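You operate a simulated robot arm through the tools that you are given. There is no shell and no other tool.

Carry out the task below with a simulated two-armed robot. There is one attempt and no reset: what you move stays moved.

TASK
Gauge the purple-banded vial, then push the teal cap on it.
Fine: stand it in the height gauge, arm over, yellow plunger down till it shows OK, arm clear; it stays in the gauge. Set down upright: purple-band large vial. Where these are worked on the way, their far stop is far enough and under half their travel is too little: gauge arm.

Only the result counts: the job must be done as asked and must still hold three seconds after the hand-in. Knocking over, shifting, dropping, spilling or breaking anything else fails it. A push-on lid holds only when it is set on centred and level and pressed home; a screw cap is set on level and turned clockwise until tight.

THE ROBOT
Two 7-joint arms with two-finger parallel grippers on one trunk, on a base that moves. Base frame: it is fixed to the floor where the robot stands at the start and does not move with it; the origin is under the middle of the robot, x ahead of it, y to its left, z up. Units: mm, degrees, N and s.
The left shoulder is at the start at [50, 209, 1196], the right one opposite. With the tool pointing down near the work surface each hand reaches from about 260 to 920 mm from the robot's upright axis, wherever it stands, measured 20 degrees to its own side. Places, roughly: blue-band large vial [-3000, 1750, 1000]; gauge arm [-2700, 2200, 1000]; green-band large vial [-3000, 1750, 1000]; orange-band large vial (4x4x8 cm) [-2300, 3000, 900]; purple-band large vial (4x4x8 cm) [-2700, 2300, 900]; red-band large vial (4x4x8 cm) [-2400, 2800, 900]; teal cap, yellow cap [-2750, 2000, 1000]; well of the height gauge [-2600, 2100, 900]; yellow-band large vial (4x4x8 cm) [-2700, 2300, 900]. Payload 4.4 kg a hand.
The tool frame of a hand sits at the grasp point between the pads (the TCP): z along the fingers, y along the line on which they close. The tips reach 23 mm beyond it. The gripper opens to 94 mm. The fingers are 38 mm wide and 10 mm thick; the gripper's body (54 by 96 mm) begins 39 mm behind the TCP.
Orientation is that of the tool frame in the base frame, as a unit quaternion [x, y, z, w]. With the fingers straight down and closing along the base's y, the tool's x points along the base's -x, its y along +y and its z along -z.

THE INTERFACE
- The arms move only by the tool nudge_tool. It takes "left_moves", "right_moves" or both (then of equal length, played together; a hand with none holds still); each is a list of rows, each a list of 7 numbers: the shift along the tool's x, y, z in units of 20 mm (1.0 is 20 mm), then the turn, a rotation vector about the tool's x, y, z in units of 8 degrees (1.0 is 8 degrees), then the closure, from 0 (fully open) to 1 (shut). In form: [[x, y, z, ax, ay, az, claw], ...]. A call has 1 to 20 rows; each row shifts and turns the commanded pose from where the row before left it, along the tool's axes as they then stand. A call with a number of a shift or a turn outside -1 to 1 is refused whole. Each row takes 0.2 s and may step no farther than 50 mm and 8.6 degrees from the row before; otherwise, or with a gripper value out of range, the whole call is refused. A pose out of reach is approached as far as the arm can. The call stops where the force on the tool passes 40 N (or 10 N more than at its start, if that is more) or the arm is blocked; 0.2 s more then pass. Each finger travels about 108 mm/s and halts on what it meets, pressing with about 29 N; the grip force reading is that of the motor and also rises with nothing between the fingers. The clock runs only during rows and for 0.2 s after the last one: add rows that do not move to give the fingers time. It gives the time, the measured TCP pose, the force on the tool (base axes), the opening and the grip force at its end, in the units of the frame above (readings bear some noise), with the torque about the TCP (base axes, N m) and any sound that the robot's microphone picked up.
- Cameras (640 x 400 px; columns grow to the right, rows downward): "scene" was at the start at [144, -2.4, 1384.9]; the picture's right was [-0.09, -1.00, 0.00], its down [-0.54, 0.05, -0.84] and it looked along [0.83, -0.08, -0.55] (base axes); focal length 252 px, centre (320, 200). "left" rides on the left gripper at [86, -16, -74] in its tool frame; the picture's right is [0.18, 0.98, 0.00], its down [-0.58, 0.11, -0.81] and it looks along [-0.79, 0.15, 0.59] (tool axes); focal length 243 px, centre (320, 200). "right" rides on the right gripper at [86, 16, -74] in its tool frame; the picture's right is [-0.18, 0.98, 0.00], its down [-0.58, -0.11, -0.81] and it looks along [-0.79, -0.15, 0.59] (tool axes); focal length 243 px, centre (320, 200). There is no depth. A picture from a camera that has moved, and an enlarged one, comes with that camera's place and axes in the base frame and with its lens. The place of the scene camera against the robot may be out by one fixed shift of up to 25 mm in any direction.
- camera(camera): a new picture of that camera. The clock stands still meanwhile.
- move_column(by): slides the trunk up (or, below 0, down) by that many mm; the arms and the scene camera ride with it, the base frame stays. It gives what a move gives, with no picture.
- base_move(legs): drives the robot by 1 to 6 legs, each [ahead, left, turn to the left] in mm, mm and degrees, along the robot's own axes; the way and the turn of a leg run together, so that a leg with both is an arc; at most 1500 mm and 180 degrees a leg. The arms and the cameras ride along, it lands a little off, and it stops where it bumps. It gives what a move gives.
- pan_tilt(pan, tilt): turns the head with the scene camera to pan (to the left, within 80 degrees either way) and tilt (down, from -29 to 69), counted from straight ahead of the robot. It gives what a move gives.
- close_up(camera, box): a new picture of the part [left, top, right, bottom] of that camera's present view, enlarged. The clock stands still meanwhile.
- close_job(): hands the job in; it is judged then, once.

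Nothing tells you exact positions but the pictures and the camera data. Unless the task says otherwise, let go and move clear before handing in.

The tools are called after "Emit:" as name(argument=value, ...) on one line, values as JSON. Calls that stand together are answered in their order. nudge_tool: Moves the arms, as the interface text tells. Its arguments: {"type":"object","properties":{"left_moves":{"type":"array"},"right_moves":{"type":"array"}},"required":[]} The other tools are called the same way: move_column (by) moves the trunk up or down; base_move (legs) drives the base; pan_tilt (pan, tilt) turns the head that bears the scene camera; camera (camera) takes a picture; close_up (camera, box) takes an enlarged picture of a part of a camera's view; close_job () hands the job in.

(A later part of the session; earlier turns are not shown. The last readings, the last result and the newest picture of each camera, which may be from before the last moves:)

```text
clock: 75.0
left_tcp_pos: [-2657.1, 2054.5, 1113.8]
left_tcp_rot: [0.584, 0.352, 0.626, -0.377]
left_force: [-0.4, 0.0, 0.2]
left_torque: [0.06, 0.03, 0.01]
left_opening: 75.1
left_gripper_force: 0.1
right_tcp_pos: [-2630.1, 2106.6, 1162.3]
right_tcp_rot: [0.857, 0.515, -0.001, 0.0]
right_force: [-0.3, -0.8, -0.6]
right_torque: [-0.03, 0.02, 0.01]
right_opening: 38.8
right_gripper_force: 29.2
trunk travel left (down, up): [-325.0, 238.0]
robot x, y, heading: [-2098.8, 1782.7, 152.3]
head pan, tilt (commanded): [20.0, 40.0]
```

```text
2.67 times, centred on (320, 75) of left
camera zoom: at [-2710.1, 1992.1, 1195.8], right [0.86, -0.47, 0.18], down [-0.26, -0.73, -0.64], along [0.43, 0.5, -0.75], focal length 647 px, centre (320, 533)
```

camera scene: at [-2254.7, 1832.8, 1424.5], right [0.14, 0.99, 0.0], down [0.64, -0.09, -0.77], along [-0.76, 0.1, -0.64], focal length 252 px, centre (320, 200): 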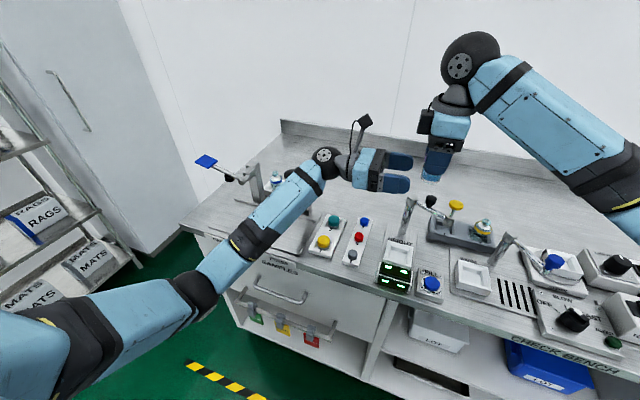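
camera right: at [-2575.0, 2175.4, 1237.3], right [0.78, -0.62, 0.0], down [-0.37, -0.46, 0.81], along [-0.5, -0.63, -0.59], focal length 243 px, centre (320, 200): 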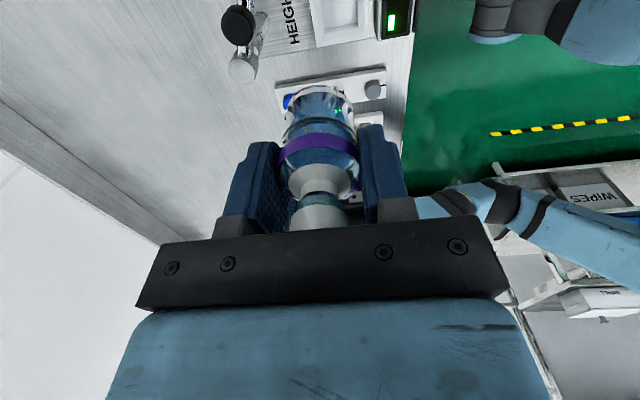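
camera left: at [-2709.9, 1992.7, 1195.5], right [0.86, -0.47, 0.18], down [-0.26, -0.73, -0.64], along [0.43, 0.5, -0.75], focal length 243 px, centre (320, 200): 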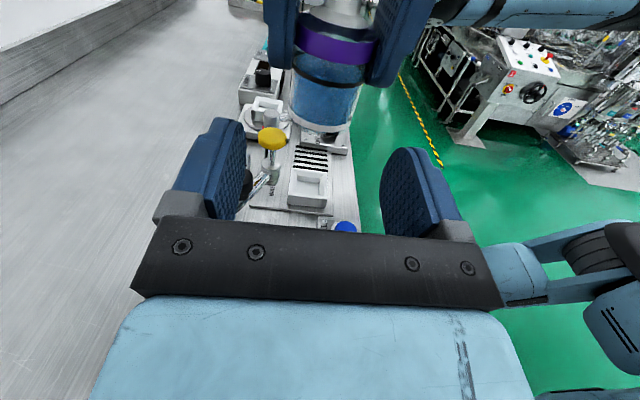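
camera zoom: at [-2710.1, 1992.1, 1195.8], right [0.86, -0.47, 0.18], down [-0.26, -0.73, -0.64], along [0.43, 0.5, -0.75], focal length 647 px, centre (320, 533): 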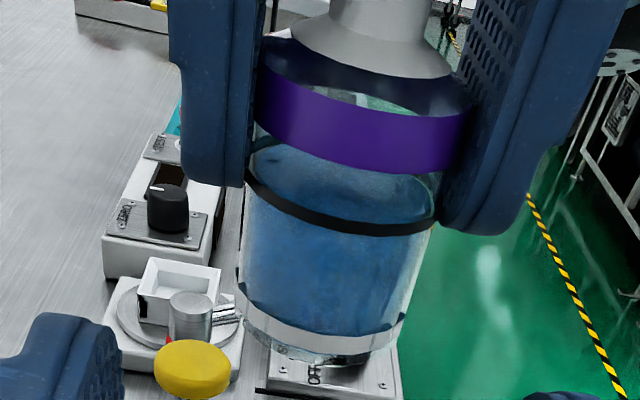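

Alignment is good to 1–2 mm. I advance the left hand around the vial's lower body.

Emit:
nudge_tool(left_moves=[[-0.04, 0.07, 0.6, 0, 0, 0, 0.2], [-0.04, 0, 0.6, 0, 0, 0, 0.2], [-0.04, 0, 0.6, 0, 0, 0, 0.2], [-0.04, 0, 0.6, 0, 0, 0, 0.2], [-0.03, 0, 0.45, 0, 0, 0, 0.2]])

Emit:
camera(camera="left")

Emit:
camera(camera="right")

Emit:
close_up(camera="scene", box=[320, 20, 520, 220])

```text
clock: 76.2
left_tcp_pos: [-2629.6, 2105.0, 1112.3]
left_tcp_rot: [0.584, 0.351, 0.627, -0.378]
left_force: [-0.3, 0.2, -0.4]
left_torque: [0.01, 0.0, 0.05]
left_opening: 75.6
left_gripper_force: 0.0
right_tcp_pos: [-2630.7, 2105.0, 1163.5]
right_tcp_rot: [0.857, 0.515, 0.0, 0.001]
right_force: [1.0, 1.1, -1.7]
right_torque: [0.04, 0.01, -0.01]
right_opening: 38.8
right_gripper_force: 29.2
trunk travel left (down, up): [-325.0, 238.0]
robot x, y, heading: [-2097.8, 1787.4, 152.3]
head pan, tilt (commanded): [20.0, 40.0]
```

```text
taken
camera left: at [-2682.1, 2042.4, 1195.3], right [0.86, -0.47, 0.18], down [-0.26, -0.73, -0.64], along [0.43, 0.5, -0.75], focal length 243 px, centre (320, 200)
```

left: 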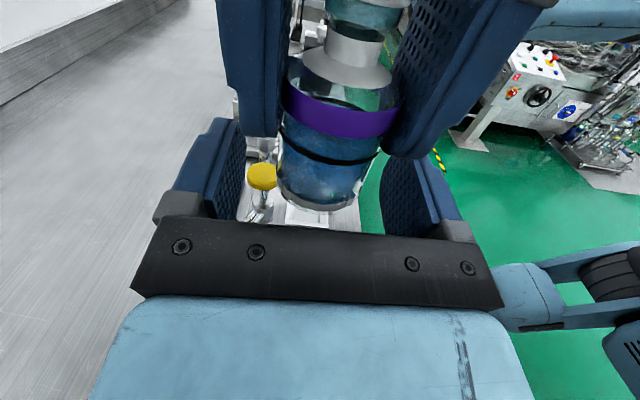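

```text
taken
camera right: at [-2575.1, 2175.2, 1237.3], right [0.78, -0.62, 0.0], down [-0.37, -0.46, 0.81], along [-0.5, -0.63, -0.59], focal length 243 px, centre (320, 200)
```

right: 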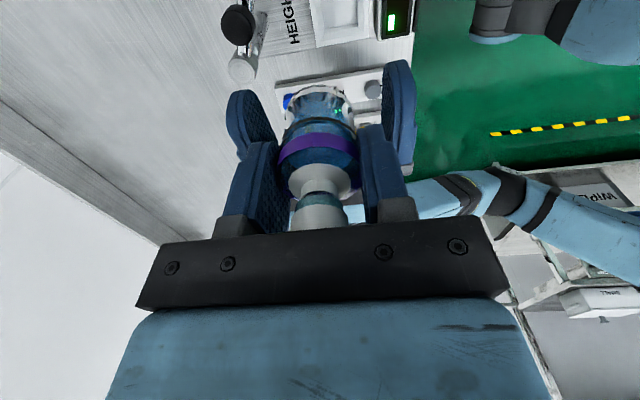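

```text
2.00 times, centred on (420, 120) of scene
camera zoom: at [-2254.6, 1832.8, 1424.5], right [0.14, 0.99, 0.0], down [0.64, -0.09, -0.77], along [-0.76, 0.1, -0.64], focal length 504 px, centre (120, 360)
```

zoom: 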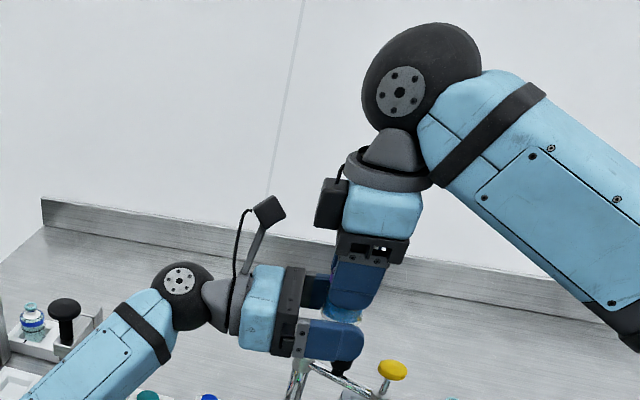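

The left fingers straddle the lower body just below the right fingers. I close the left hand gently.

Emit:
nudge_tool(left_moves=[[0, 0, 0, 0, 0, 0, 0.35], [0, 0, 0, 0, 0, 0, 0.45], [0, 0, 0, 0, 0, 0, 0.52], [0, 0, 0, 0, 0, 0, 0.6], [0, 0, 0, 0, 0, 0, 0.8], [0, 0, 0, 0, 0, 0, 1], [0, 0, 0, 0, 0, 0, 1]])

Emit:
camera(camera="left")

Emit:
camera(camera="right")

```text
clock: 77.8
left_tcp_pos: [-2629.8, 2103.1, 1113.8]
left_tcp_rot: [0.584, 0.353, 0.626, -0.378]
left_force: [-7.5, 4.6, 0.0]
left_torque: [-0.15, -0.29, 0.02]
left_opening: 38.4
left_gripper_force: 29.2
right_tcp_pos: [-2630.2, 2105.2, 1162.8]
right_tcp_rot: [0.856, 0.517, 0.0, -0.001]
right_force: [8.0, -5.1, -1.2]
right_torque: [-0.13, -0.15, -0.03]
right_opening: 38.5
right_gripper_force: 28.8
trunk travel left (down, up): [-325.0, 238.0]
robot x, y, heading: [-2099.1, 1782.2, 152.3]
head pan, tilt (commanded): [20.0, 40.0]
```

```text
taken
camera left: at [-2682.6, 2042.1, 1195.1], right [0.86, -0.47, 0.18], down [-0.26, -0.73, -0.64], along [0.43, 0.5, -0.75], focal length 243 px, centre (320, 200)
```

left: 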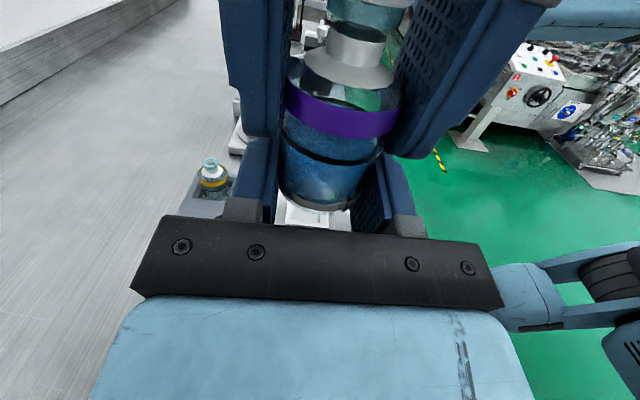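

```text
taken
camera right: at [-2575.2, 2174.8, 1237.3], right [0.78, -0.62, 0.0], down [-0.37, -0.46, 0.81], along [-0.5, -0.63, -0.59], focal length 243 px, centre (320, 200)
```

right: 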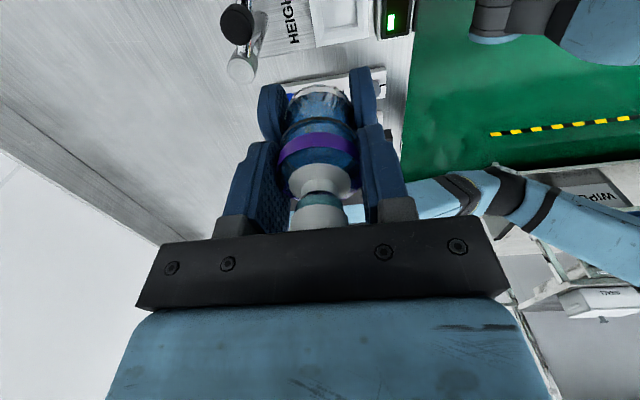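

Both hands hold the vial with about 9 N of sideways strain between them. I relax that by a 1.2 mm shift of the left hand.

Emit:
nudge_tool(left_moves=[[0, -0.06, 0, 0, 0, 0, 1]])

```text
clock: 78.2
left_tcp_pos: [-2631.0, 2105.7, 1114.2]
left_tcp_rot: [0.584, 0.352, 0.626, -0.378]
left_force: [-4.2, 1.1, -0.5]
left_torque: [-0.15, -0.16, 0.04]
left_opening: 38.2
left_gripper_force: 28.8
right_tcp_pos: [-2630.2, 2106.7, 1164.1]
right_tcp_rot: [0.857, 0.516, 0.001, 0.0]
right_force: [3.6, -1.1, -0.6]
right_torque: [0.03, -0.04, 0.01]
right_opening: 38.6
right_gripper_force: 29.3
trunk travel left (down, up): [-325.0, 238.0]
robot x, y, heading: [-2101.2, 1784.1, 152.0]
head pan, tilt (commanded): [20.0, 40.0]
```

Emit:
nudge_tool(left_moves=[[0, -0.04, 0, 0, 0, 0, 1], [0, 0, 0, 0, 0, 0, 1], [0, 0, 0, 0, 0, 0, 1], [0, 0, 0, 0, 0, 0, 1], [0, 0, 0, 0, 0, 0, 1]], right_moves=[[0, 0, 0, 0, 0, 0, 1], [0, 0, 0, 0, 0, 0, 0.7], [0, 0, 0, 0, 0, 0, 0.5], [0, 0, 0, 0, 0, 0, 0.37], [0, 0, 0, 0, 0, 0, 0.37]])

Emit:
camera(camera="right")

Emit:
camera(camera="left")

```text
clock: 79.4
left_tcp_pos: [-2632.2, 2105.8, 1113.1]
left_tcp_rot: [0.584, 0.353, 0.626, -0.378]
left_force: [0.2, -0.5, -0.3]
left_torque: [0.0, 0.02, -0.02]
left_opening: 38.5
left_gripper_force: 28.7
right_tcp_pos: [-2630.0, 2105.2, 1163.7]
right_tcp_rot: [0.856, 0.516, 0.001, -0.001]
right_force: [-0.3, 0.2, -0.8]
right_torque: [-0.01, 0.02, 0.01]
right_opening: 59.0
right_gripper_force: 0.0
trunk travel left (down, up): [-325.0, 238.0]
robot x, y, heading: [-2099.0, 1782.4, 152.3]
head pan, tilt (commanded): [20.0, 40.0]
```

```text
taken
camera right: at [-2575.2, 2175.0, 1237.3], right [0.78, -0.62, 0.0], down [-0.37, -0.46, 0.81], along [-0.5, -0.63, -0.59], focal length 243 px, centre (320, 200)
```

right: 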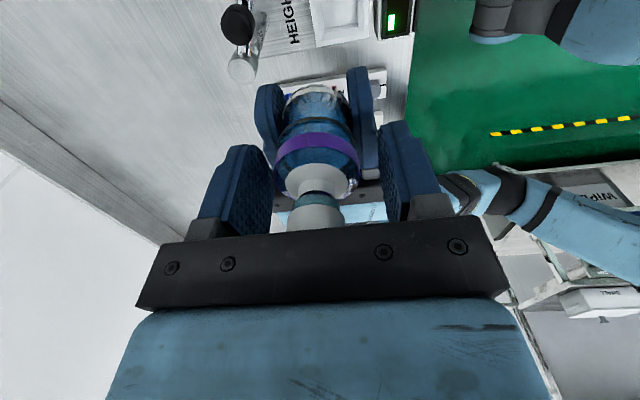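

```text
taken
camera left: at [-2684.0, 2043.5, 1195.1], right [0.86, -0.47, 0.18], down [-0.26, -0.73, -0.64], along [0.43, 0.5, -0.75], focal length 243 px, centre (320, 200)
```

left: 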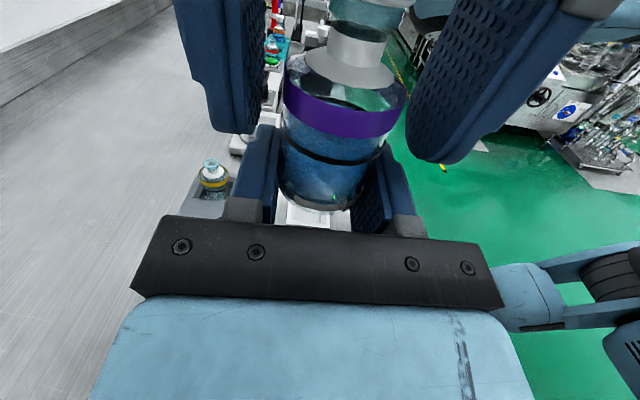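

The left hand holds the vial alone. I raise the right hand by 30 mm to stopper height, centre it and close on the stopper.

Emit:
nudge_tool(right_moves=[[0, -0.1, -0.5, 0, 0, 0, 0.37], [0, 0, -0.5, 0, 0, 0, 0.45], [0, 0, -0.5, 0, 0, 0, 0.55], [0, 0, 0, 0, 0, 0, 0.6]])

Emit:
camera(camera="right")

```text
clock: 80.4
left_tcp_pos: [-2630.7, 2104.9, 1113.5]
left_tcp_rot: [0.584, 0.353, 0.626, -0.378]
left_force: [-0.7, -1.3, -0.7]
left_torque: [-0.04, -0.02, -0.01]
left_opening: 38.3
left_gripper_force: 29.0
right_tcp_pos: [-2632.1, 2106.3, 1192.0]
right_tcp_rot: [0.857, 0.516, 0.0, -0.001]
right_force: [-0.2, -0.4, -0.6]
right_torque: [-0.03, 0.02, -0.01]
right_opening: 37.5
right_gripper_force: 0.0
trunk travel left (down, up): [-325.0, 238.0]
robot x, y, heading: [-2098.6, 1787.6, 152.1]
head pan, tilt (commanded): [20.0, 40.0]
```

```text
taken
camera right: at [-2576.8, 2176.2, 1266.5], right [0.78, -0.62, 0.0], down [-0.37, -0.46, 0.81], along [-0.5, -0.63, -0.59], focal length 243 px, centre (320, 200)
```

right: 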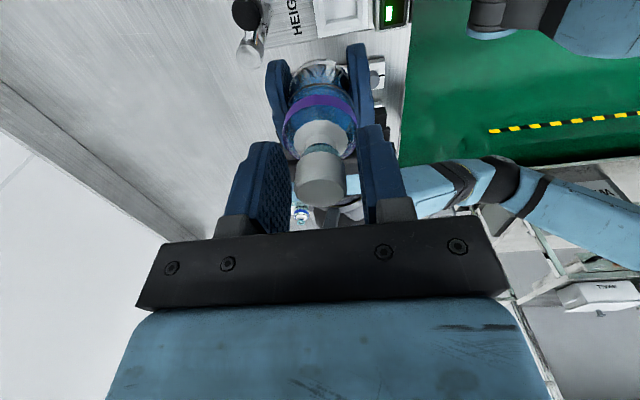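

Centred. I close on the stopper and pull up in small steps, reading the forces of both hands.

Emit:
nudge_tool(right_moves=[[0, 0, 0, 0, 0, 0, 0.8], [0, 0, 0, 0, 0, 0, 1], [0, 0, 0, 0, 0, 0, 1]])

Emit:
nudge_tool(right_moves=[[0, 0, -0.1, 0, 0, 0, 1]])

Emit:
nudge_tool(right_moves=[[0, 0, -0.1, 0, 0, 0, 1]])

Emit:
camera(camera="right")

```text
clock: 81.2
left_tcp_pos: [-2631.2, 2105.0, 1112.6]
left_tcp_rot: [0.584, 0.352, 0.626, -0.377]
left_force: [-2.5, 1.7, -1.2]
left_torque: [-0.08, -0.2, 0.02]
left_opening: 38.2
left_gripper_force: 29.2
right_tcp_pos: [-2631.8, 2106.6, 1192.0]
right_tcp_rot: [0.857, 0.516, 0.0, 0.0]
right_force: [2.7, -1.0, 0.8]
right_torque: [-0.03, 0.01, -0.01]
right_opening: 21.8
right_gripper_force: 28.9
trunk travel left (down, up): [-325.0, 238.0]
robot x, y, heading: [-2096.8, 1782.4, 152.3]
head pan, tilt (commanded): [20.0, 40.0]
```

```text
clock: 81.6
left_tcp_pos: [-2632.4, 2104.5, 1113.9]
left_tcp_rot: [0.584, 0.351, 0.627, -0.378]
left_force: [-2.6, 1.4, 5.9]
left_torque: [-0.12, -0.14, 0.02]
left_opening: 38.5
left_gripper_force: 29.2
right_tcp_pos: [-2632.9, 2106.4, 1194.1]
right_tcp_rot: [0.857, 0.515, 0.001, 0.001]
right_force: [2.3, -2.8, -6.1]
right_torque: [0.0, -0.02, -0.01]
right_opening: 21.8
right_gripper_force: 29.0
trunk travel left (down, up): [-325.0, 238.0]
robot x, y, heading: [-2099.9, 1784.7, 152.1]
head pan, tilt (commanded): [20.0, 40.0]
```

```text
clock: 82.0
left_tcp_pos: [-2631.7, 2106.2, 1111.0]
left_tcp_rot: [0.584, 0.353, 0.626, -0.377]
left_force: [-1.3, 0.6, -0.4]
left_torque: [-0.05, -0.07, 0.01]
left_opening: 38.6
left_gripper_force: 28.9
right_tcp_pos: [-2631.6, 2106.7, 1197.3]
right_tcp_rot: [0.857, 0.516, 0.0, -0.001]
right_force: [0.2, 0.4, 0.4]
right_torque: [0.0, -0.07, -0.02]
right_opening: 22.1
right_gripper_force: 29.3
trunk travel left (down, up): [-325.0, 238.0]
robot x, y, heading: [-2099.8, 1782.8, 152.5]
head pan, tilt (commanded): [20.0, 40.0]
```

```text
taken
camera right: at [-2576.6, 2176.1, 1271.6], right [0.78, -0.62, 0.0], down [-0.37, -0.46, 0.81], along [-0.5, -0.63, -0.59], focal length 243 px, centre (320, 200)
```

right: 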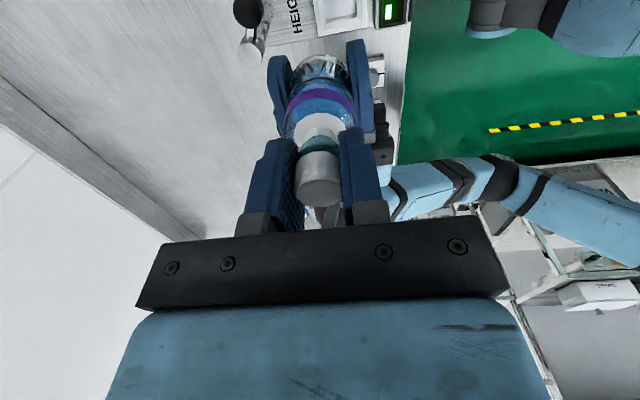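

The pull rose to 6 N and then fell away: the stopper seems to have come off. I lift further and look.

Emit:
nudge_tool(right_moves=[[0, 0, -0.2, 0, 0, 0, 1], [0, 0, -0.4, 0, 0, 0, 1], [0, 0, -0.5, 0, 0, 0, 1], [0, 0, -0.5, 0, 0, 0, 1], [0, 0, -0.5, 0, 0, 0, 1]])

Emit:
camera(camera="right")

Emit:
close_up(camera="scene", box=[320, 20, 520, 220])

```text
clock: 83.2
left_tcp_pos: [-2632.2, 2105.0, 1114.2]
left_tcp_rot: [0.584, 0.351, 0.627, -0.377]
left_force: [0.5, 0.2, -0.7]
left_torque: [0.02, 0.0, 0.0]
left_opening: 38.0
left_gripper_force: 29.1
right_tcp_pos: [-2631.6, 2107.0, 1239.7]
right_tcp_rot: [0.857, 0.516, 0.0, 0.0]
right_force: [-0.1, -0.2, -0.1]
right_torque: [-0.02, 0.0, 0.04]
right_opening: 21.6
right_gripper_force: 29.0
trunk travel left (down, up): [-325.0, 238.0]
robot x, y, heading: [-2098.8, 1785.4, 152.3]
head pan, tilt (commanded): [20.0, 40.0]
```

```text
taken
camera right: at [-2576.2, 2175.9, 1313.1], right [0.78, -0.62, 0.0], down [-0.37, -0.46, 0.81], along [-0.5, -0.63, -0.59], focal length 243 px, centre (320, 200)
```

right: 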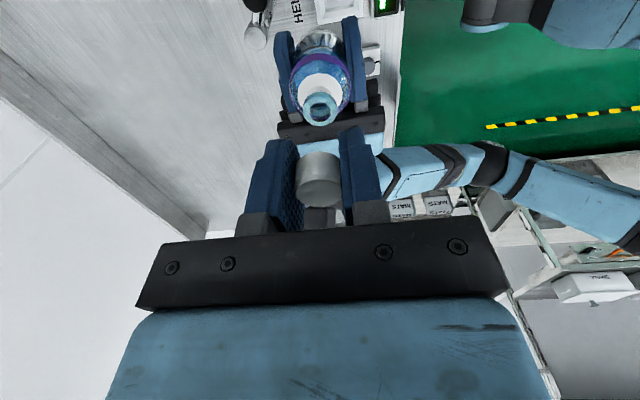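

```text
2.00 times, centred on (420, 120) of scene
camera zoom: at [-2254.5, 1832.4, 1424.5], right [0.14, 0.99, 0.0], down [0.64, -0.09, -0.77], along [-0.76, 0.1, -0.64], focal length 504 px, centre (120, 360)
```

zoom: 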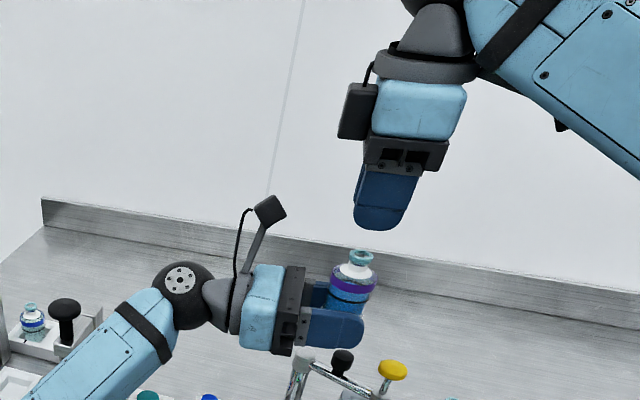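

The stopper is off and held by the right hand; the vial stays open and upright in the left. I measure how the stopper sits in the fingers to set it down safely on free bench.

Emit:
close_up(camera="right", box=[260, 110, 380, 220])

Emit:
close_up(camera="left", box=[180, 0, 460, 220])

Emit:
pan_tilt(pan=0, tilt=35)

Emit:
camera(camera="scene")

```text
3.64 times, centred on (320, 165) of right
camera zoom: at [-2576.2, 2175.9, 1313.1], right [0.78, -0.62, 0.0], down [-0.37, -0.46, 0.81], along [-0.5, -0.63, -0.59], focal length 882 px, centre (320, 327)
```

zoom: 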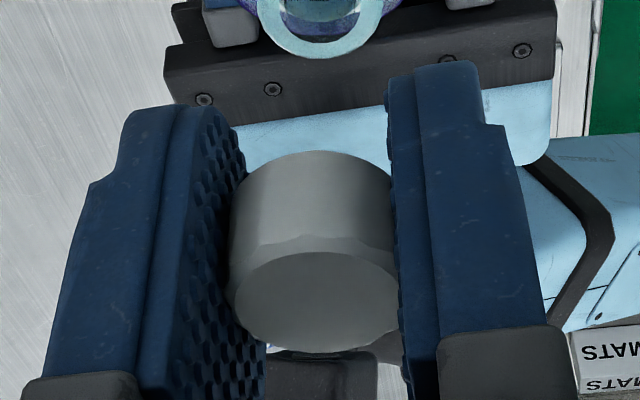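

```text
1.82 times, centred on (320, 110) of left
camera zoom: at [-2683.8, 2043.3, 1195.2], right [0.86, -0.47, 0.18], down [-0.26, -0.73, -0.64], along [0.43, 0.5, -0.75], focal length 441 px, centre (320, 364)
```

zoom: 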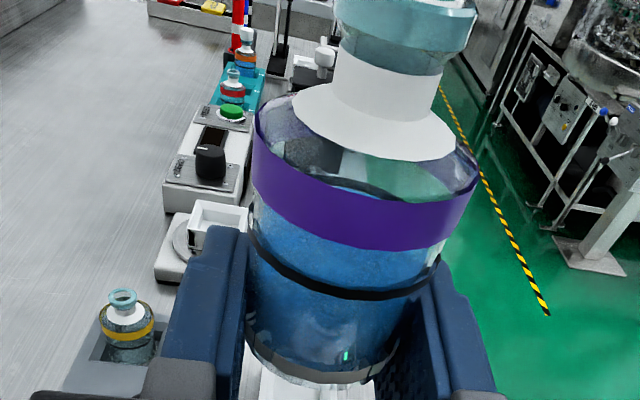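

```text
clock: 84.0
left_tcp_pos: [-2630.9, 2107.2, 1112.7]
left_tcp_rot: [0.583, 0.352, 0.627, -0.378]
left_force: [0.1, -0.3, -0.2]
left_torque: [-0.02, 0.01, -0.02]
left_opening: 38.4
left_gripper_force: 28.8
right_tcp_pos: [-2631.2, 2106.9, 1238.9]
right_tcp_rot: [0.857, 0.515, 0.0, 0.0]
right_force: [0.4, 0.5, -0.2]
right_torque: [-0.01, 0.0, 0.0]
right_opening: 21.9
right_gripper_force: 28.8
trunk travel left (down, up): [-325.0, 238.0]
robot x, y, heading: [-2095.7, 1782.2, 152.4]
head pan, tilt (commanded): [0.0, 35.0]
```

```text
taken
camera scene: at [-2248.4, 1862.1, 1432.0], right [0.47, 0.88, 0.0], down [0.51, -0.27, -0.82], along [-0.72, 0.38, -0.57], focal length 252 px, centre (320, 200)
```

scene: 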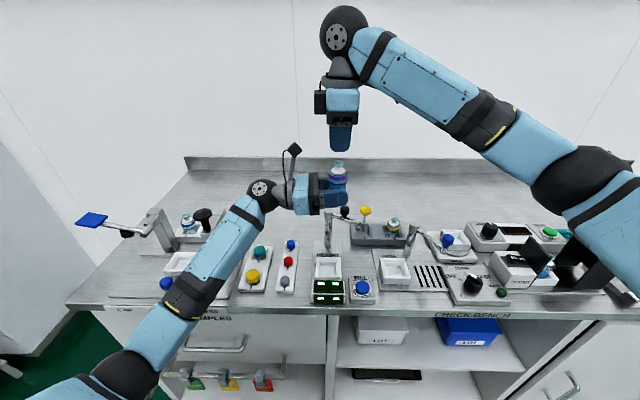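

The stopper's lower edge sits about 13 mm above the fingertips, so setting it down now would mean a drop. I lower it back loosely over the neck, regrip higher so that its base is level with the tips, and lift it off again.

Emit:
nudge_tool(right_moves=[[0, 0, 0.4, 0, 0, 0, 1], [0, 0, 0.5, 0, 0, 0, 1], [0, 0, 0.5, 0, 0, 0, 1], [0, 0, 0.3, 0, 0, 0, 1], [0, 0, 0.15, 0, 0, 0, 1]])

Emit:
nudge_tool(right_moves=[[0, 0, 0.1, 0, 0, 0, 1]])

Emit:
nudge_tool(right_moves=[[0, 0, 0.1, 0, 0, 0, 1]])

Emit:
camera(camera="right")

Emit:
camera(camera="left")

```text
clock: 85.2
left_tcp_pos: [-2632.5, 2106.4, 1115.4]
left_tcp_rot: [0.584, 0.352, 0.626, -0.379]
left_force: [0.8, -0.7, 2.1]
left_torque: [-0.1, 0.06, 0.0]
left_opening: 38.5
left_gripper_force: 29.0
right_tcp_pos: [-2631.5, 2106.4, 1199.9]
right_tcp_rot: [0.856, 0.517, 0.001, 0.001]
right_force: [0.1, 0.4, -1.9]
right_torque: [0.04, -0.01, 0.02]
right_opening: 21.9
right_gripper_force: 28.6
trunk travel left (down, up): [-325.0, 238.0]
robot x, y, heading: [-2101.9, 1784.6, 152.1]
head pan, tilt (commanded): [0.0, 35.0]
```

```text
clock: 85.6
left_tcp_pos: [-2630.2, 2106.0, 1113.4]
left_tcp_rot: [0.585, 0.351, 0.626, -0.377]
left_force: [-0.4, -0.5, -0.3]
left_torque: [0.0, 0.02, 0.02]
left_opening: 38.2
left_gripper_force: 29.3
right_tcp_pos: [-2631.9, 2107.1, 1198.8]
right_tcp_rot: [0.857, 0.516, 0.0, 0.0]
right_force: [0.0, 0.7, -0.2]
right_torque: [0.0, 0.01, 0.02]
right_opening: 21.7
right_gripper_force: 28.8
trunk travel left (down, up): [-325.0, 238.0]
robot x, y, heading: [-2102.4, 1782.2, 152.3]
head pan, tilt (commanded): [0.0, 35.0]
```

```text
clock: 86.0
left_tcp_pos: [-2631.3, 2106.5, 1112.5]
left_tcp_rot: [0.584, 0.352, 0.626, -0.377]
left_force: [-0.5, 0.5, -0.7]
left_torque: [0.0, 0.02, -0.04]
left_opening: 38.0
left_gripper_force: 28.6
right_tcp_pos: [-2632.1, 2106.6, 1197.4]
right_tcp_rot: [0.857, 0.516, 0.0, 0.0]
right_force: [0.5, 1.2, -0.1]
right_torque: [-0.01, 0.03, 0.0]
right_opening: 21.4
right_gripper_force: 28.7
trunk travel left (down, up): [-325.0, 238.0]
robot x, y, heading: [-2098.7, 1785.8, 152.1]
head pan, tilt (commanded): [0.0, 35.0]
```

```text
taken
camera right: at [-2576.6, 2176.1, 1272.0], right [0.78, -0.62, 0.0], down [-0.37, -0.46, 0.81], along [-0.5, -0.63, -0.59], focal length 243 px, centre (320, 200)
```

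right: 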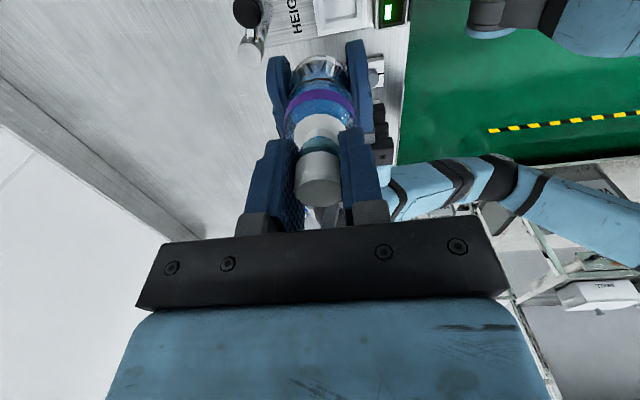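

```text
taken
camera left: at [-2684.0, 2043.5, 1195.1], right [0.86, -0.47, 0.18], down [-0.26, -0.73, -0.64], along [0.43, 0.5, -0.75], focal length 243 px, centre (320, 200)
```

left: 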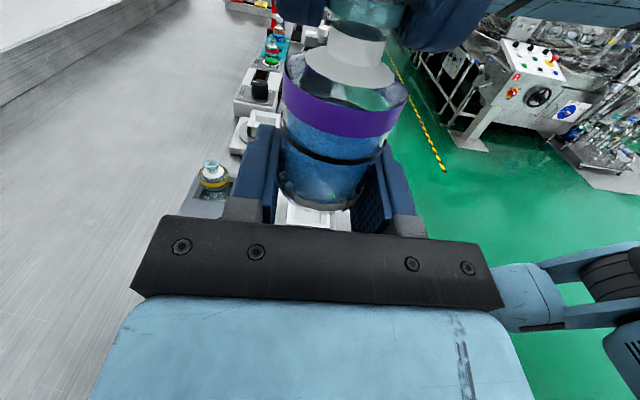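

The stopper sits loosely over the neck again. I open slightly, go up 11 mm and regrip it.

Emit:
nudge_tool(right_moves=[[0, 0, 0, 0, 0, 0, 0.7], [0, 0, 0, 0, 0, 0, 0.66], [0, 0, 0, 0, 0, 0, 0.66]])

Emit:
close_up(camera="right", box=[240, 40, 400, 220])

```text
clock: 86.8
left_tcp_pos: [-2630.4, 2107.4, 1111.9]
left_tcp_rot: [0.584, 0.352, 0.627, -0.377]
left_force: [-0.4, -0.4, -0.7]
left_torque: [0.02, -0.02, 0.01]
left_opening: 38.2
left_gripper_force: 29.9
right_tcp_pos: [-2632.2, 2106.3, 1198.3]
right_tcp_rot: [0.857, 0.516, 0.0, 0.0]
right_force: [0.5, 0.4, 0.3]
right_torque: [0.0, 0.0, 0.0]
right_opening: 32.0
right_gripper_force: 0.0
trunk travel left (down, up): [-325.0, 238.0]
robot x, y, heading: [-2102.6, 1781.6, 152.4]
head pan, tilt (commanded): [0.0, 35.0]
```

```text
2.22 times, centred on (320, 130) of right
camera zoom: at [-2576.5, 2176.1, 1272.0], right [0.78, -0.62, 0.0], down [-0.37, -0.46, 0.81], along [-0.5, -0.63, -0.59], focal length 539 px, centre (320, 356)
```

zoom: 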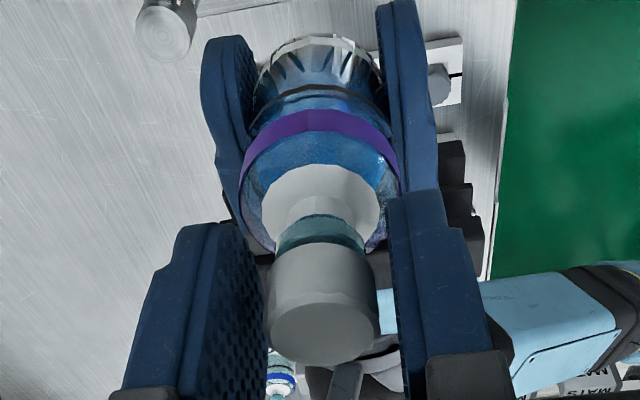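

Emit:
nudge_tool(right_moves=[[0, 0, -0.25, 0, 0, 0, 0.66], [0, 0, -0.2, 0, 0, 0, 0.66], [0, 0, 0, 0, 0, 0, 0.8], [0, 0, 0, 0, 0, 0, 1], [0, 0, 0, 0, 0, 0, 1]])

Emit:
nudge_tool(right_moves=[[0, 0, -0.1, 0, 0, 0, 1], [0, 0, -0.1, 0, 0, 0, 1], [0, 0, -0.2, 0, 0, 0, 1], [0, 0, -0.3, 0, 0, 0, 1], [0, 0, -0.3, 0, 0, 0, 1]])

Emit:
close_up(camera="right", box=[240, 40, 400, 220])

```text
clock: 88.0
left_tcp_pos: [-2631.4, 2106.1, 1113.1]
left_tcp_rot: [0.584, 0.353, 0.626, -0.378]
left_force: [-0.6, 0.6, -1.3]
left_torque: [-0.02, -0.08, -0.01]
left_opening: 38.2
left_gripper_force: 28.5
right_tcp_pos: [-2632.4, 2105.9, 1207.4]
right_tcp_rot: [0.857, 0.516, 0.0, 0.0]
right_force: [0.2, -1.4, 0.4]
right_torque: [0.01, -0.03, 0.0]
right_opening: 21.7
right_gripper_force: 29.3
trunk travel left (down, up): [-325.0, 238.0]
robot x, y, heading: [-2098.8, 1785.1, 152.2]
head pan, tilt (commanded): [0.0, 35.0]
```

```text
clock: 89.2
left_tcp_pos: [-2631.8, 2106.6, 1114.2]
left_tcp_rot: [0.584, 0.352, 0.626, -0.378]
left_force: [-0.7, 0.1, -0.5]
left_torque: [0.02, 0.01, 0.02]
left_opening: 38.2
left_gripper_force: 28.8
right_tcp_pos: [-2632.5, 2106.8, 1227.0]
right_tcp_rot: [0.857, 0.516, 0.0, 0.0]
right_force: [-0.7, 0.2, -0.1]
right_torque: [-0.02, 0.02, -0.02]
right_opening: 21.7
right_gripper_force: 28.8
trunk travel left (down, up): [-325.0, 238.0]
robot x, y, heading: [-2102.2, 1784.8, 152.2]
head pan, tilt (commanded): [0.0, 35.0]
```

```text
2.22 times, centred on (320, 130) of right
camera zoom: at [-2576.5, 2176.1, 1300.9], right [0.78, -0.62, 0.0], down [-0.37, -0.46, 0.81], along [-0.5, -0.63, -0.59], focal length 539 px, centre (320, 356)
```

zoom: 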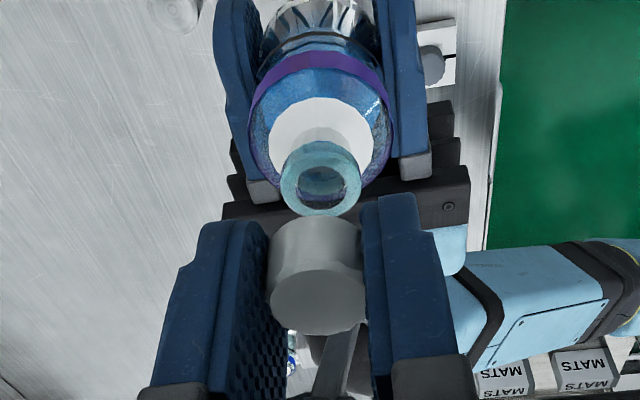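

The stopper is now held with its base at the fingertips. I carry it to the free bench area behind the gauge post and descend part-way.

Emit:
nudge_tool(right_moves=[[0.05, -0.4, 0, 0, 0, 0, 1], [0.105, -0.9, 0, 0, 0, 0, 1], [0.105, -0.9, 0, 0, 0, 0, 1], [0.105, -0.9, 0, 0, 0, 0, 1], [0.105, -0.9, 0, 0, 0, 0, 1], [0.105, -0.9, 0, 0, 0, 0, 1], [0.105, -0.9, 0, 0, 0, 0, 1], [0.105, -0.9, 0, 0, 0, 0, 1], [0.105, -0.9, 0, 0, 0, 0, 1], [0.105, -0.9, 0, 0, 0, 0, 1], [0.105, -0.9, 0, 0, 0, 0, 1]])

Emit:
nudge_tool(right_moves=[[0, 0, 0.5, 0, 0, 0, 1], [0, 0, 1, 0, 0, 0, 1], [0, 0, 1, 0, 0, 0, 1], [0, 0, 1, 0, 0, 0, 1], [0, 0, 1, 0, 0, 0, 1], [0, 0, 1, 0, 0, 0, 1], [0, 0, 1, 0, 0, 0, 1], [0, 0, 1, 0, 0, 0, 1], [0, 0, 1, 0, 0, 0, 1], [0, 0, 1, 0, 0, 0, 1], [0, 0, 1, 0, 0, 0, 1], [0, 0, 1, 0, 0, 0, 1], [0, 0, 0.8, 0, 0, 0, 1]])

Emit:
camera(camera="right")

Emit:
camera(camera="scene")

```text
clock: 91.6
left_tcp_pos: [-2631.0, 2104.6, 1113.2]
left_tcp_rot: [0.585, 0.352, 0.627, -0.377]
left_force: [0.0, 0.6, -0.9]
left_torque: [0.02, -0.05, 0.01]
left_opening: 37.9
left_gripper_force: 29.6
right_tcp_pos: [-2787.5, 2212.8, 1227.3]
right_tcp_rot: [0.856, 0.516, 0.0, 0.0]
right_force: [-0.7, -0.8, 0.0]
right_torque: [0.03, -0.03, 0.02]
right_opening: 21.8
right_gripper_force: 29.8
trunk travel left (down, up): [-325.0, 238.0]
robot x, y, heading: [-2098.9, 1786.1, 152.1]
head pan, tilt (commanded): [0.0, 35.0]
```

```text
clock: 94.4
left_tcp_pos: [-2631.0, 2104.8, 1113.0]
left_tcp_rot: [0.585, 0.351, 0.627, -0.376]
left_force: [0.4, -0.2, -0.9]
left_torque: [-0.03, 0.04, 0.03]
left_opening: 38.2
left_gripper_force: 29.9
right_tcp_pos: [-2787.8, 2212.9, 979.4]
right_tcp_rot: [0.857, 0.516, 0.0, 0.0]
right_force: [0.3, 0.4, -0.6]
right_torque: [-0.02, 0.01, -0.02]
right_opening: 21.8
right_gripper_force: 28.4
trunk travel left (down, up): [-325.0, 238.0]
robot x, y, heading: [-2098.7, 1785.0, 152.0]
head pan, tilt (commanded): [0.0, 35.0]
```

```text
taken
camera right: at [-2732.4, 2283.1, 1053.9], right [0.78, -0.62, 0.0], down [-0.37, -0.46, 0.81], along [-0.5, -0.63, -0.59], focal length 243 px, centre (320, 200)
```

right: 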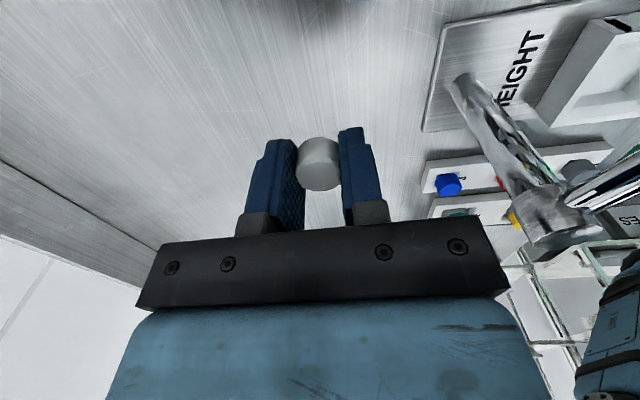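

```text
taken
camera scene: at [-2248.6, 1862.2, 1432.0], right [0.47, 0.88, 0.0], down [0.51, -0.27, -0.82], along [-0.72, 0.38, -0.57], focal length 252 px, centre (320, 200)
```

scene: 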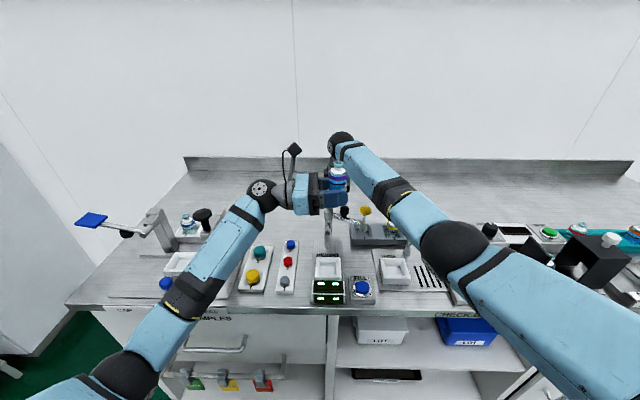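

The path is clear. I keep descending towards the bench with care.

Emit:
nudge_tool(right_moves=[[0, 0, 0.8, 0, 0, 0, 1], [0, 0, 0.8, 0, 0, 0, 1], [0, 0, 0.8, 0, 0, 0, 1], [0, 0, 0.6, 0, 0, 0, 1]])

Emit:
camera(camera="right")

Emit:
camera(camera="scene")

```text
clock: 95.4
left_tcp_pos: [-2631.9, 2105.1, 1113.7]
left_tcp_rot: [0.585, 0.352, 0.626, -0.377]
left_force: [-0.3, -0.3, -0.5]
left_torque: [0.03, -0.01, 0.0]
left_opening: 38.1
left_gripper_force: 29.1
right_tcp_pos: [-2787.9, 2213.8, 920.9]
right_tcp_rot: [0.857, 0.516, 0.0, -0.001]
right_force: [-0.6, 0.0, -0.3]
right_torque: [-0.01, 0.01, -0.01]
right_opening: 21.9
right_gripper_force: 28.3
trunk travel left (down, up): [-325.0, 238.0]
robot x, y, heading: [-2101.5, 1785.7, 152.3]
head pan, tilt (commanded): [0.0, 35.0]
```

```text
taken
camera right: at [-2732.6, 2283.0, 994.6], right [0.78, -0.62, 0.0], down [-0.37, -0.46, 0.81], along [-0.5, -0.63, -0.59], focal length 243 px, centre (320, 200)
```

right: 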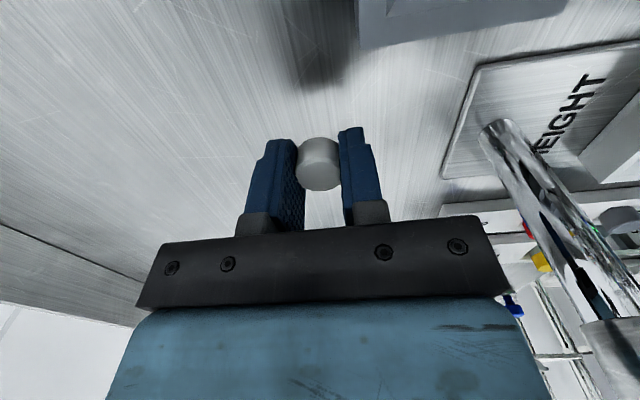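

```text
taken
camera scene: at [-2248.5, 1862.2, 1432.0], right [0.47, 0.88, 0.0], down [0.51, -0.27, -0.82], along [-0.72, 0.38, -0.57], focal length 252 px, centre (320, 200)
```

scene: 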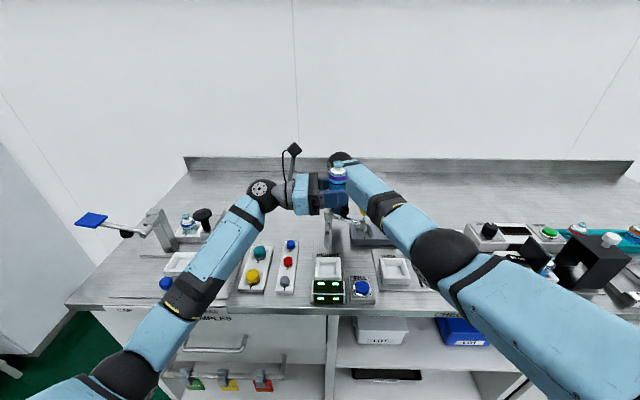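

The right forearm is coming close to the yellow plunger here, so this spot is no good for going lower. I back up and take the stopper further right, behind the rack, where the forearm passes clear of the gauge arm.

Emit:
nudge_tool(right_moves=[[0, 0, -0.8, 0, 0, 0, 1], [0, 0, -0.8, 0, 0, 0, 1], [0, 0, -0.8, 0, 0, 0, 1], [0, 0, -0.8, 0, 0, 0, 1], [0.4, 0, -0.4, 0, 0, 0, 1], [0.8, -0.25, 0, 0, 0, 0, 1], [0.8, -0.25, 0, 0, 0, 0, 1], [0.8, -0.25, 0, 0, 0, 0, 1], [0.8, -0.25, 0, 0, 0, 0, 1], [0.8, -0.25, 0, 0, 0, 0, 1], [0.8, -0.25, 0, 0, 0, 0, 1], [0.8, -0.25, 0, 0, 0, 0, 1], [0.8, -0.25, 0, 0, 0, 0, 1]])

Emit:
camera(camera="right")

Emit:
camera(camera="scene")

```text
clock: 98.2
left_tcp_pos: [-2631.0, 2107.4, 1113.2]
left_tcp_rot: [0.584, 0.353, 0.626, -0.378]
left_force: [0.3, 0.5, -0.2]
left_torque: [0.01, 0.03, 0.02]
left_opening: 38.3
left_gripper_force: 28.6
right_tcp_pos: [-2759.5, 2352.7, 992.8]
right_tcp_rot: [0.857, 0.516, 0.0, 0.0]
right_force: [0.9, 0.1, 0.1]
right_torque: [0.0, 0.01, 0.01]
right_opening: 21.9
right_gripper_force: 28.6
trunk travel left (down, up): [-325.0, 238.0]
robot x, y, heading: [-2098.0, 1782.4, 152.4]
head pan, tilt (commanded): [0.0, 35.0]
```

```text
taken
camera right: at [-2704.1, 2423.0, 1067.1], right [0.78, -0.62, 0.0], down [-0.37, -0.46, 0.81], along [-0.5, -0.63, -0.59], focal length 243 px, centre (320, 200)
```

right: 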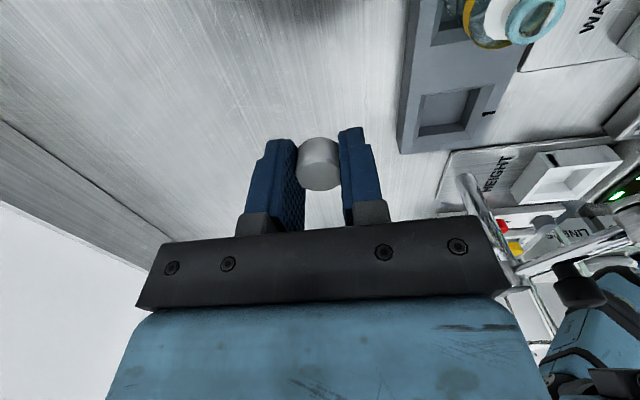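

```text
taken
camera scene: at [-2248.2, 1862.5, 1432.0], right [0.47, 0.88, 0.0], down [0.51, -0.27, -0.82], along [-0.72, 0.38, -0.57], focal length 252 px, centre (320, 200)
```

scene: 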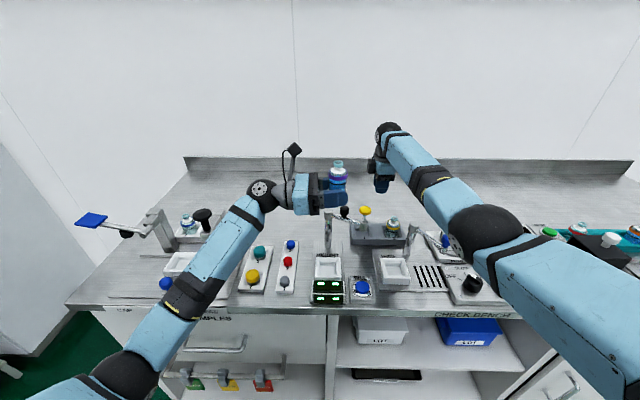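

I shift slightly so that the forearm will pass midway between the yellow plunger and the other station's blue knob, and check the clearance from the head camera.

Emit:
nudge_tool(right_moves=[[-0.8, 0.2, 0, 0, 0, 0, 1], [-0.8, 0.2, 0, 0, 0, 0, 1], [-0.8, 0.2, 0, 0, 0, 0, 1], [-0.8, 0.2, 0, 0, 0, 0, 1], [0, 0, 0.8, 0, 0, 0, 1], [0, 0, 0.8, 0, 0, 0, 1], [0, 0, 0.8, 0, 0, 0, 1], [0, 0, 0.8, 0, 0, 0, 1]])

Emit:
pan_tilt(pan=-25, tilt=45)

Emit:
camera(camera="scene")

Emit:
camera(camera="right")

```text
clock: 100.0
left_tcp_pos: [-2632.2, 2106.2, 1113.2]
left_tcp_rot: [0.583, 0.353, 0.626, -0.379]
left_force: [-0.3, -0.1, -1.3]
left_torque: [-0.01, 0.02, -0.01]
left_opening: 38.4
left_gripper_force: 28.5
right_tcp_pos: [-2775.2, 2288.5, 928.5]
right_tcp_rot: [0.857, 0.516, 0.0, 0.0]
right_force: [-0.4, 0.6, 0.1]
right_torque: [0.03, -0.01, 0.01]
right_opening: 21.6
right_gripper_force: 28.6
trunk travel left (down, up): [-325.0, 238.0]
robot x, y, heading: [-2100.0, 1784.2, 152.2]
head pan, tilt (commanded): [0.0, 35.0]
```

```text
clock: 100.9
left_tcp_pos: [-2632.2, 2107.0, 1113.2]
left_tcp_rot: [0.585, 0.351, 0.627, -0.377]
left_force: [0.2, 0.1, -0.2]
left_torque: [-0.03, -0.01, 0.04]
left_opening: 38.1
left_gripper_force: 28.8
right_tcp_pos: [-2776.0, 2288.9, 929.4]
right_tcp_rot: [0.857, 0.515, 0.0, -0.001]
right_force: [0.2, 0.3, 1.0]
right_torque: [-0.01, 0.01, -0.03]
right_opening: 22.0
right_gripper_force: 29.2
trunk travel left (down, up): [-325.0, 238.0]
robot x, y, heading: [-2097.7, 1783.0, 152.2]
head pan, tilt (commanded): [-25.0, 45.0]
```

```text
taken
camera scene: at [-2219.7, 1885.8, 1417.2], right [0.8, 0.6, 0.0], down [0.43, -0.56, -0.71], along [-0.43, 0.56, -0.71], focal length 252 px, centre (320, 200)
```

scene: 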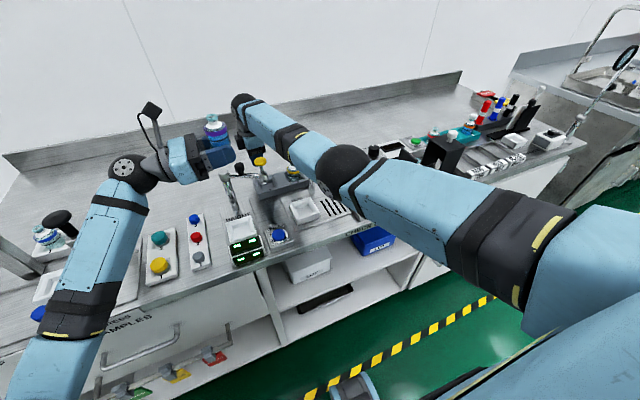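

```text
taken
camera right: at [-2720.3, 2358.2, 1003.1], right [0.78, -0.62, 0.0], down [-0.37, -0.46, 0.81], along [-0.5, -0.63, -0.59], focal length 243 px, centre (320, 200)
```

right: 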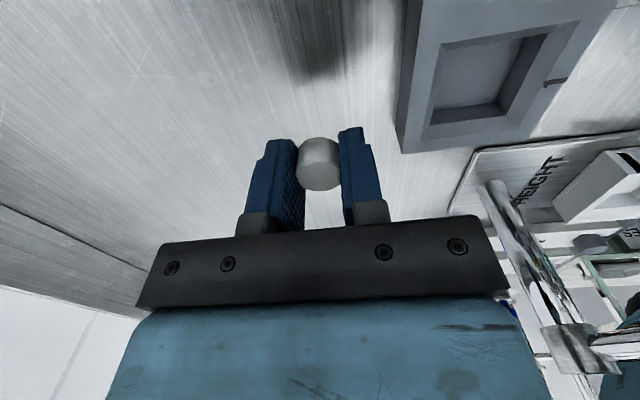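

Emit:
close_up(camera="scene", box=[210, 90, 370, 230])

Emit:
close_up(camera="left", box=[150, 0, 330, 150])

```text
2.86 times, centred on (290, 160) of scene
camera zoom: at [-2219.7, 1885.8, 1417.2], right [0.8, 0.6, 0.0], down [0.43, -0.56, -0.71], along [-0.43, 0.56, -0.71], focal length 720 px, centre (406, 314)
```

zoom: 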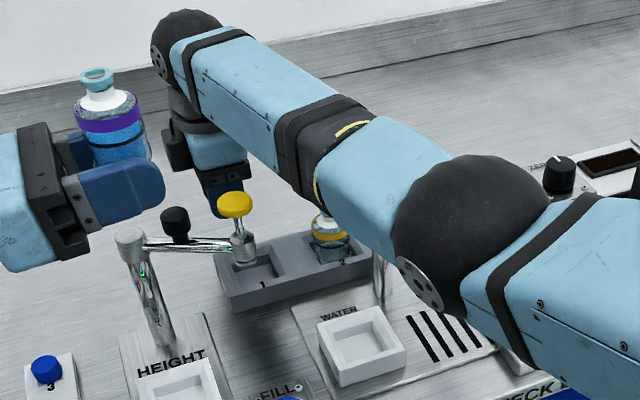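

```text
2.67 times, centred on (240, 75) of left
camera zoom: at [-2684.0, 2043.5, 1195.1], right [0.86, -0.47, 0.18], down [-0.26, -0.73, -0.64], along [0.43, 0.5, -0.75], focal length 647 px, centre (533, 533)
```

zoom: 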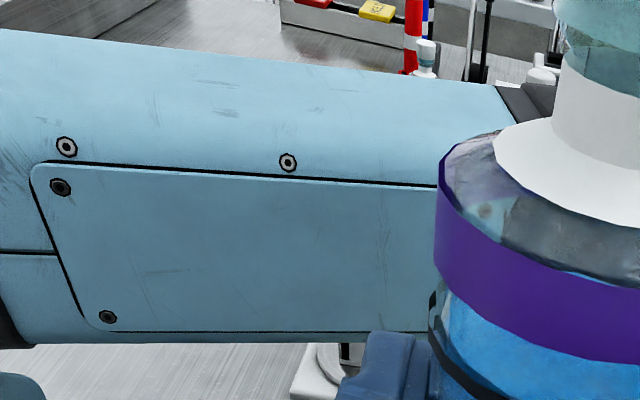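

Clearances look workable; I shift 10 mm further right for margin and go down to near the bench, then feel for contact.

Emit:
nudge_tool(right_moves=[[0.5, 0, 0, 0, 0, 0, 1], [0, 0, 0.5, 0, 0, 0, 1], [0, 0, 0.5, 0, 0, 0, 1], [0, 0, 0.5, 0, 0, 0, 1], [0, 0, 0.3, 0, 0, 0, 1]])

Emit:
camera(camera="right")

Emit:
close_up(camera="scene", box=[210, 90, 370, 230])

```text
clock: 102.1
left_tcp_pos: [-2631.3, 2106.1, 1113.8]
left_tcp_rot: [0.584, 0.352, 0.626, -0.378]
left_force: [0.3, -0.8, -0.5]
left_torque: [0.01, 0.01, 0.02]
left_opening: 38.3
left_gripper_force: 28.9
right_tcp_pos: [-2769.8, 2297.2, 893.3]
right_tcp_rot: [0.856, 0.517, 0.0, 0.0]
right_force: [0.6, 0.3, -0.7]
right_torque: [0.0, 0.01, 0.04]
right_opening: 21.7
right_gripper_force: 28.5
trunk travel left (down, up): [-325.0, 238.0]
robot x, y, heading: [-2094.5, 1780.7, 152.3]
head pan, tilt (commanded): [-25.0, 45.0]
```

```text
taken
camera right: at [-2715.2, 2367.0, 966.9], right [0.78, -0.62, 0.0], down [-0.37, -0.46, 0.81], along [-0.5, -0.63, -0.59], focal length 243 px, centre (320, 200)
```

right: 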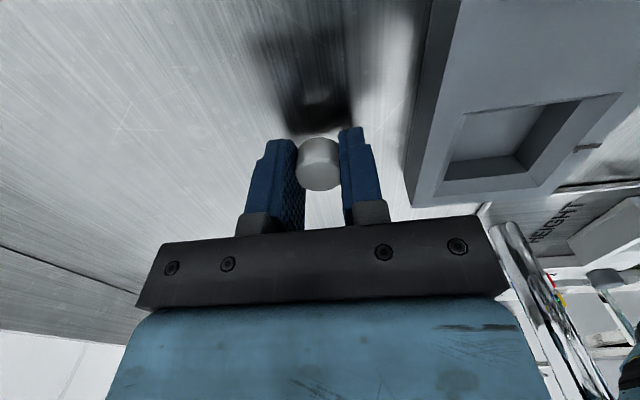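

```text
2.86 times, centred on (290, 160) of scene
camera zoom: at [-2219.6, 1885.8, 1417.2], right [0.8, 0.6, 0.0], down [0.43, -0.56, -0.71], along [-0.43, 0.56, -0.71], focal length 720 px, centre (406, 314)
```

zoom: 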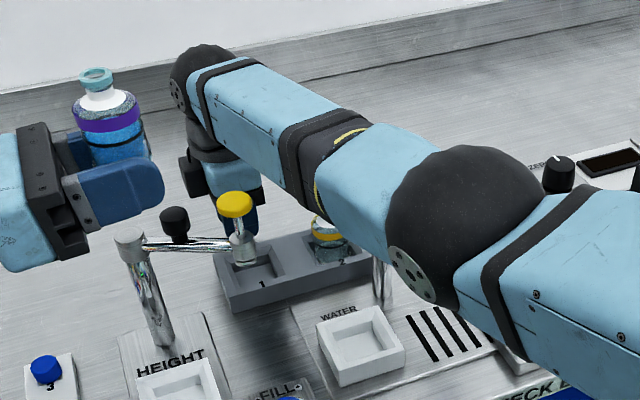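

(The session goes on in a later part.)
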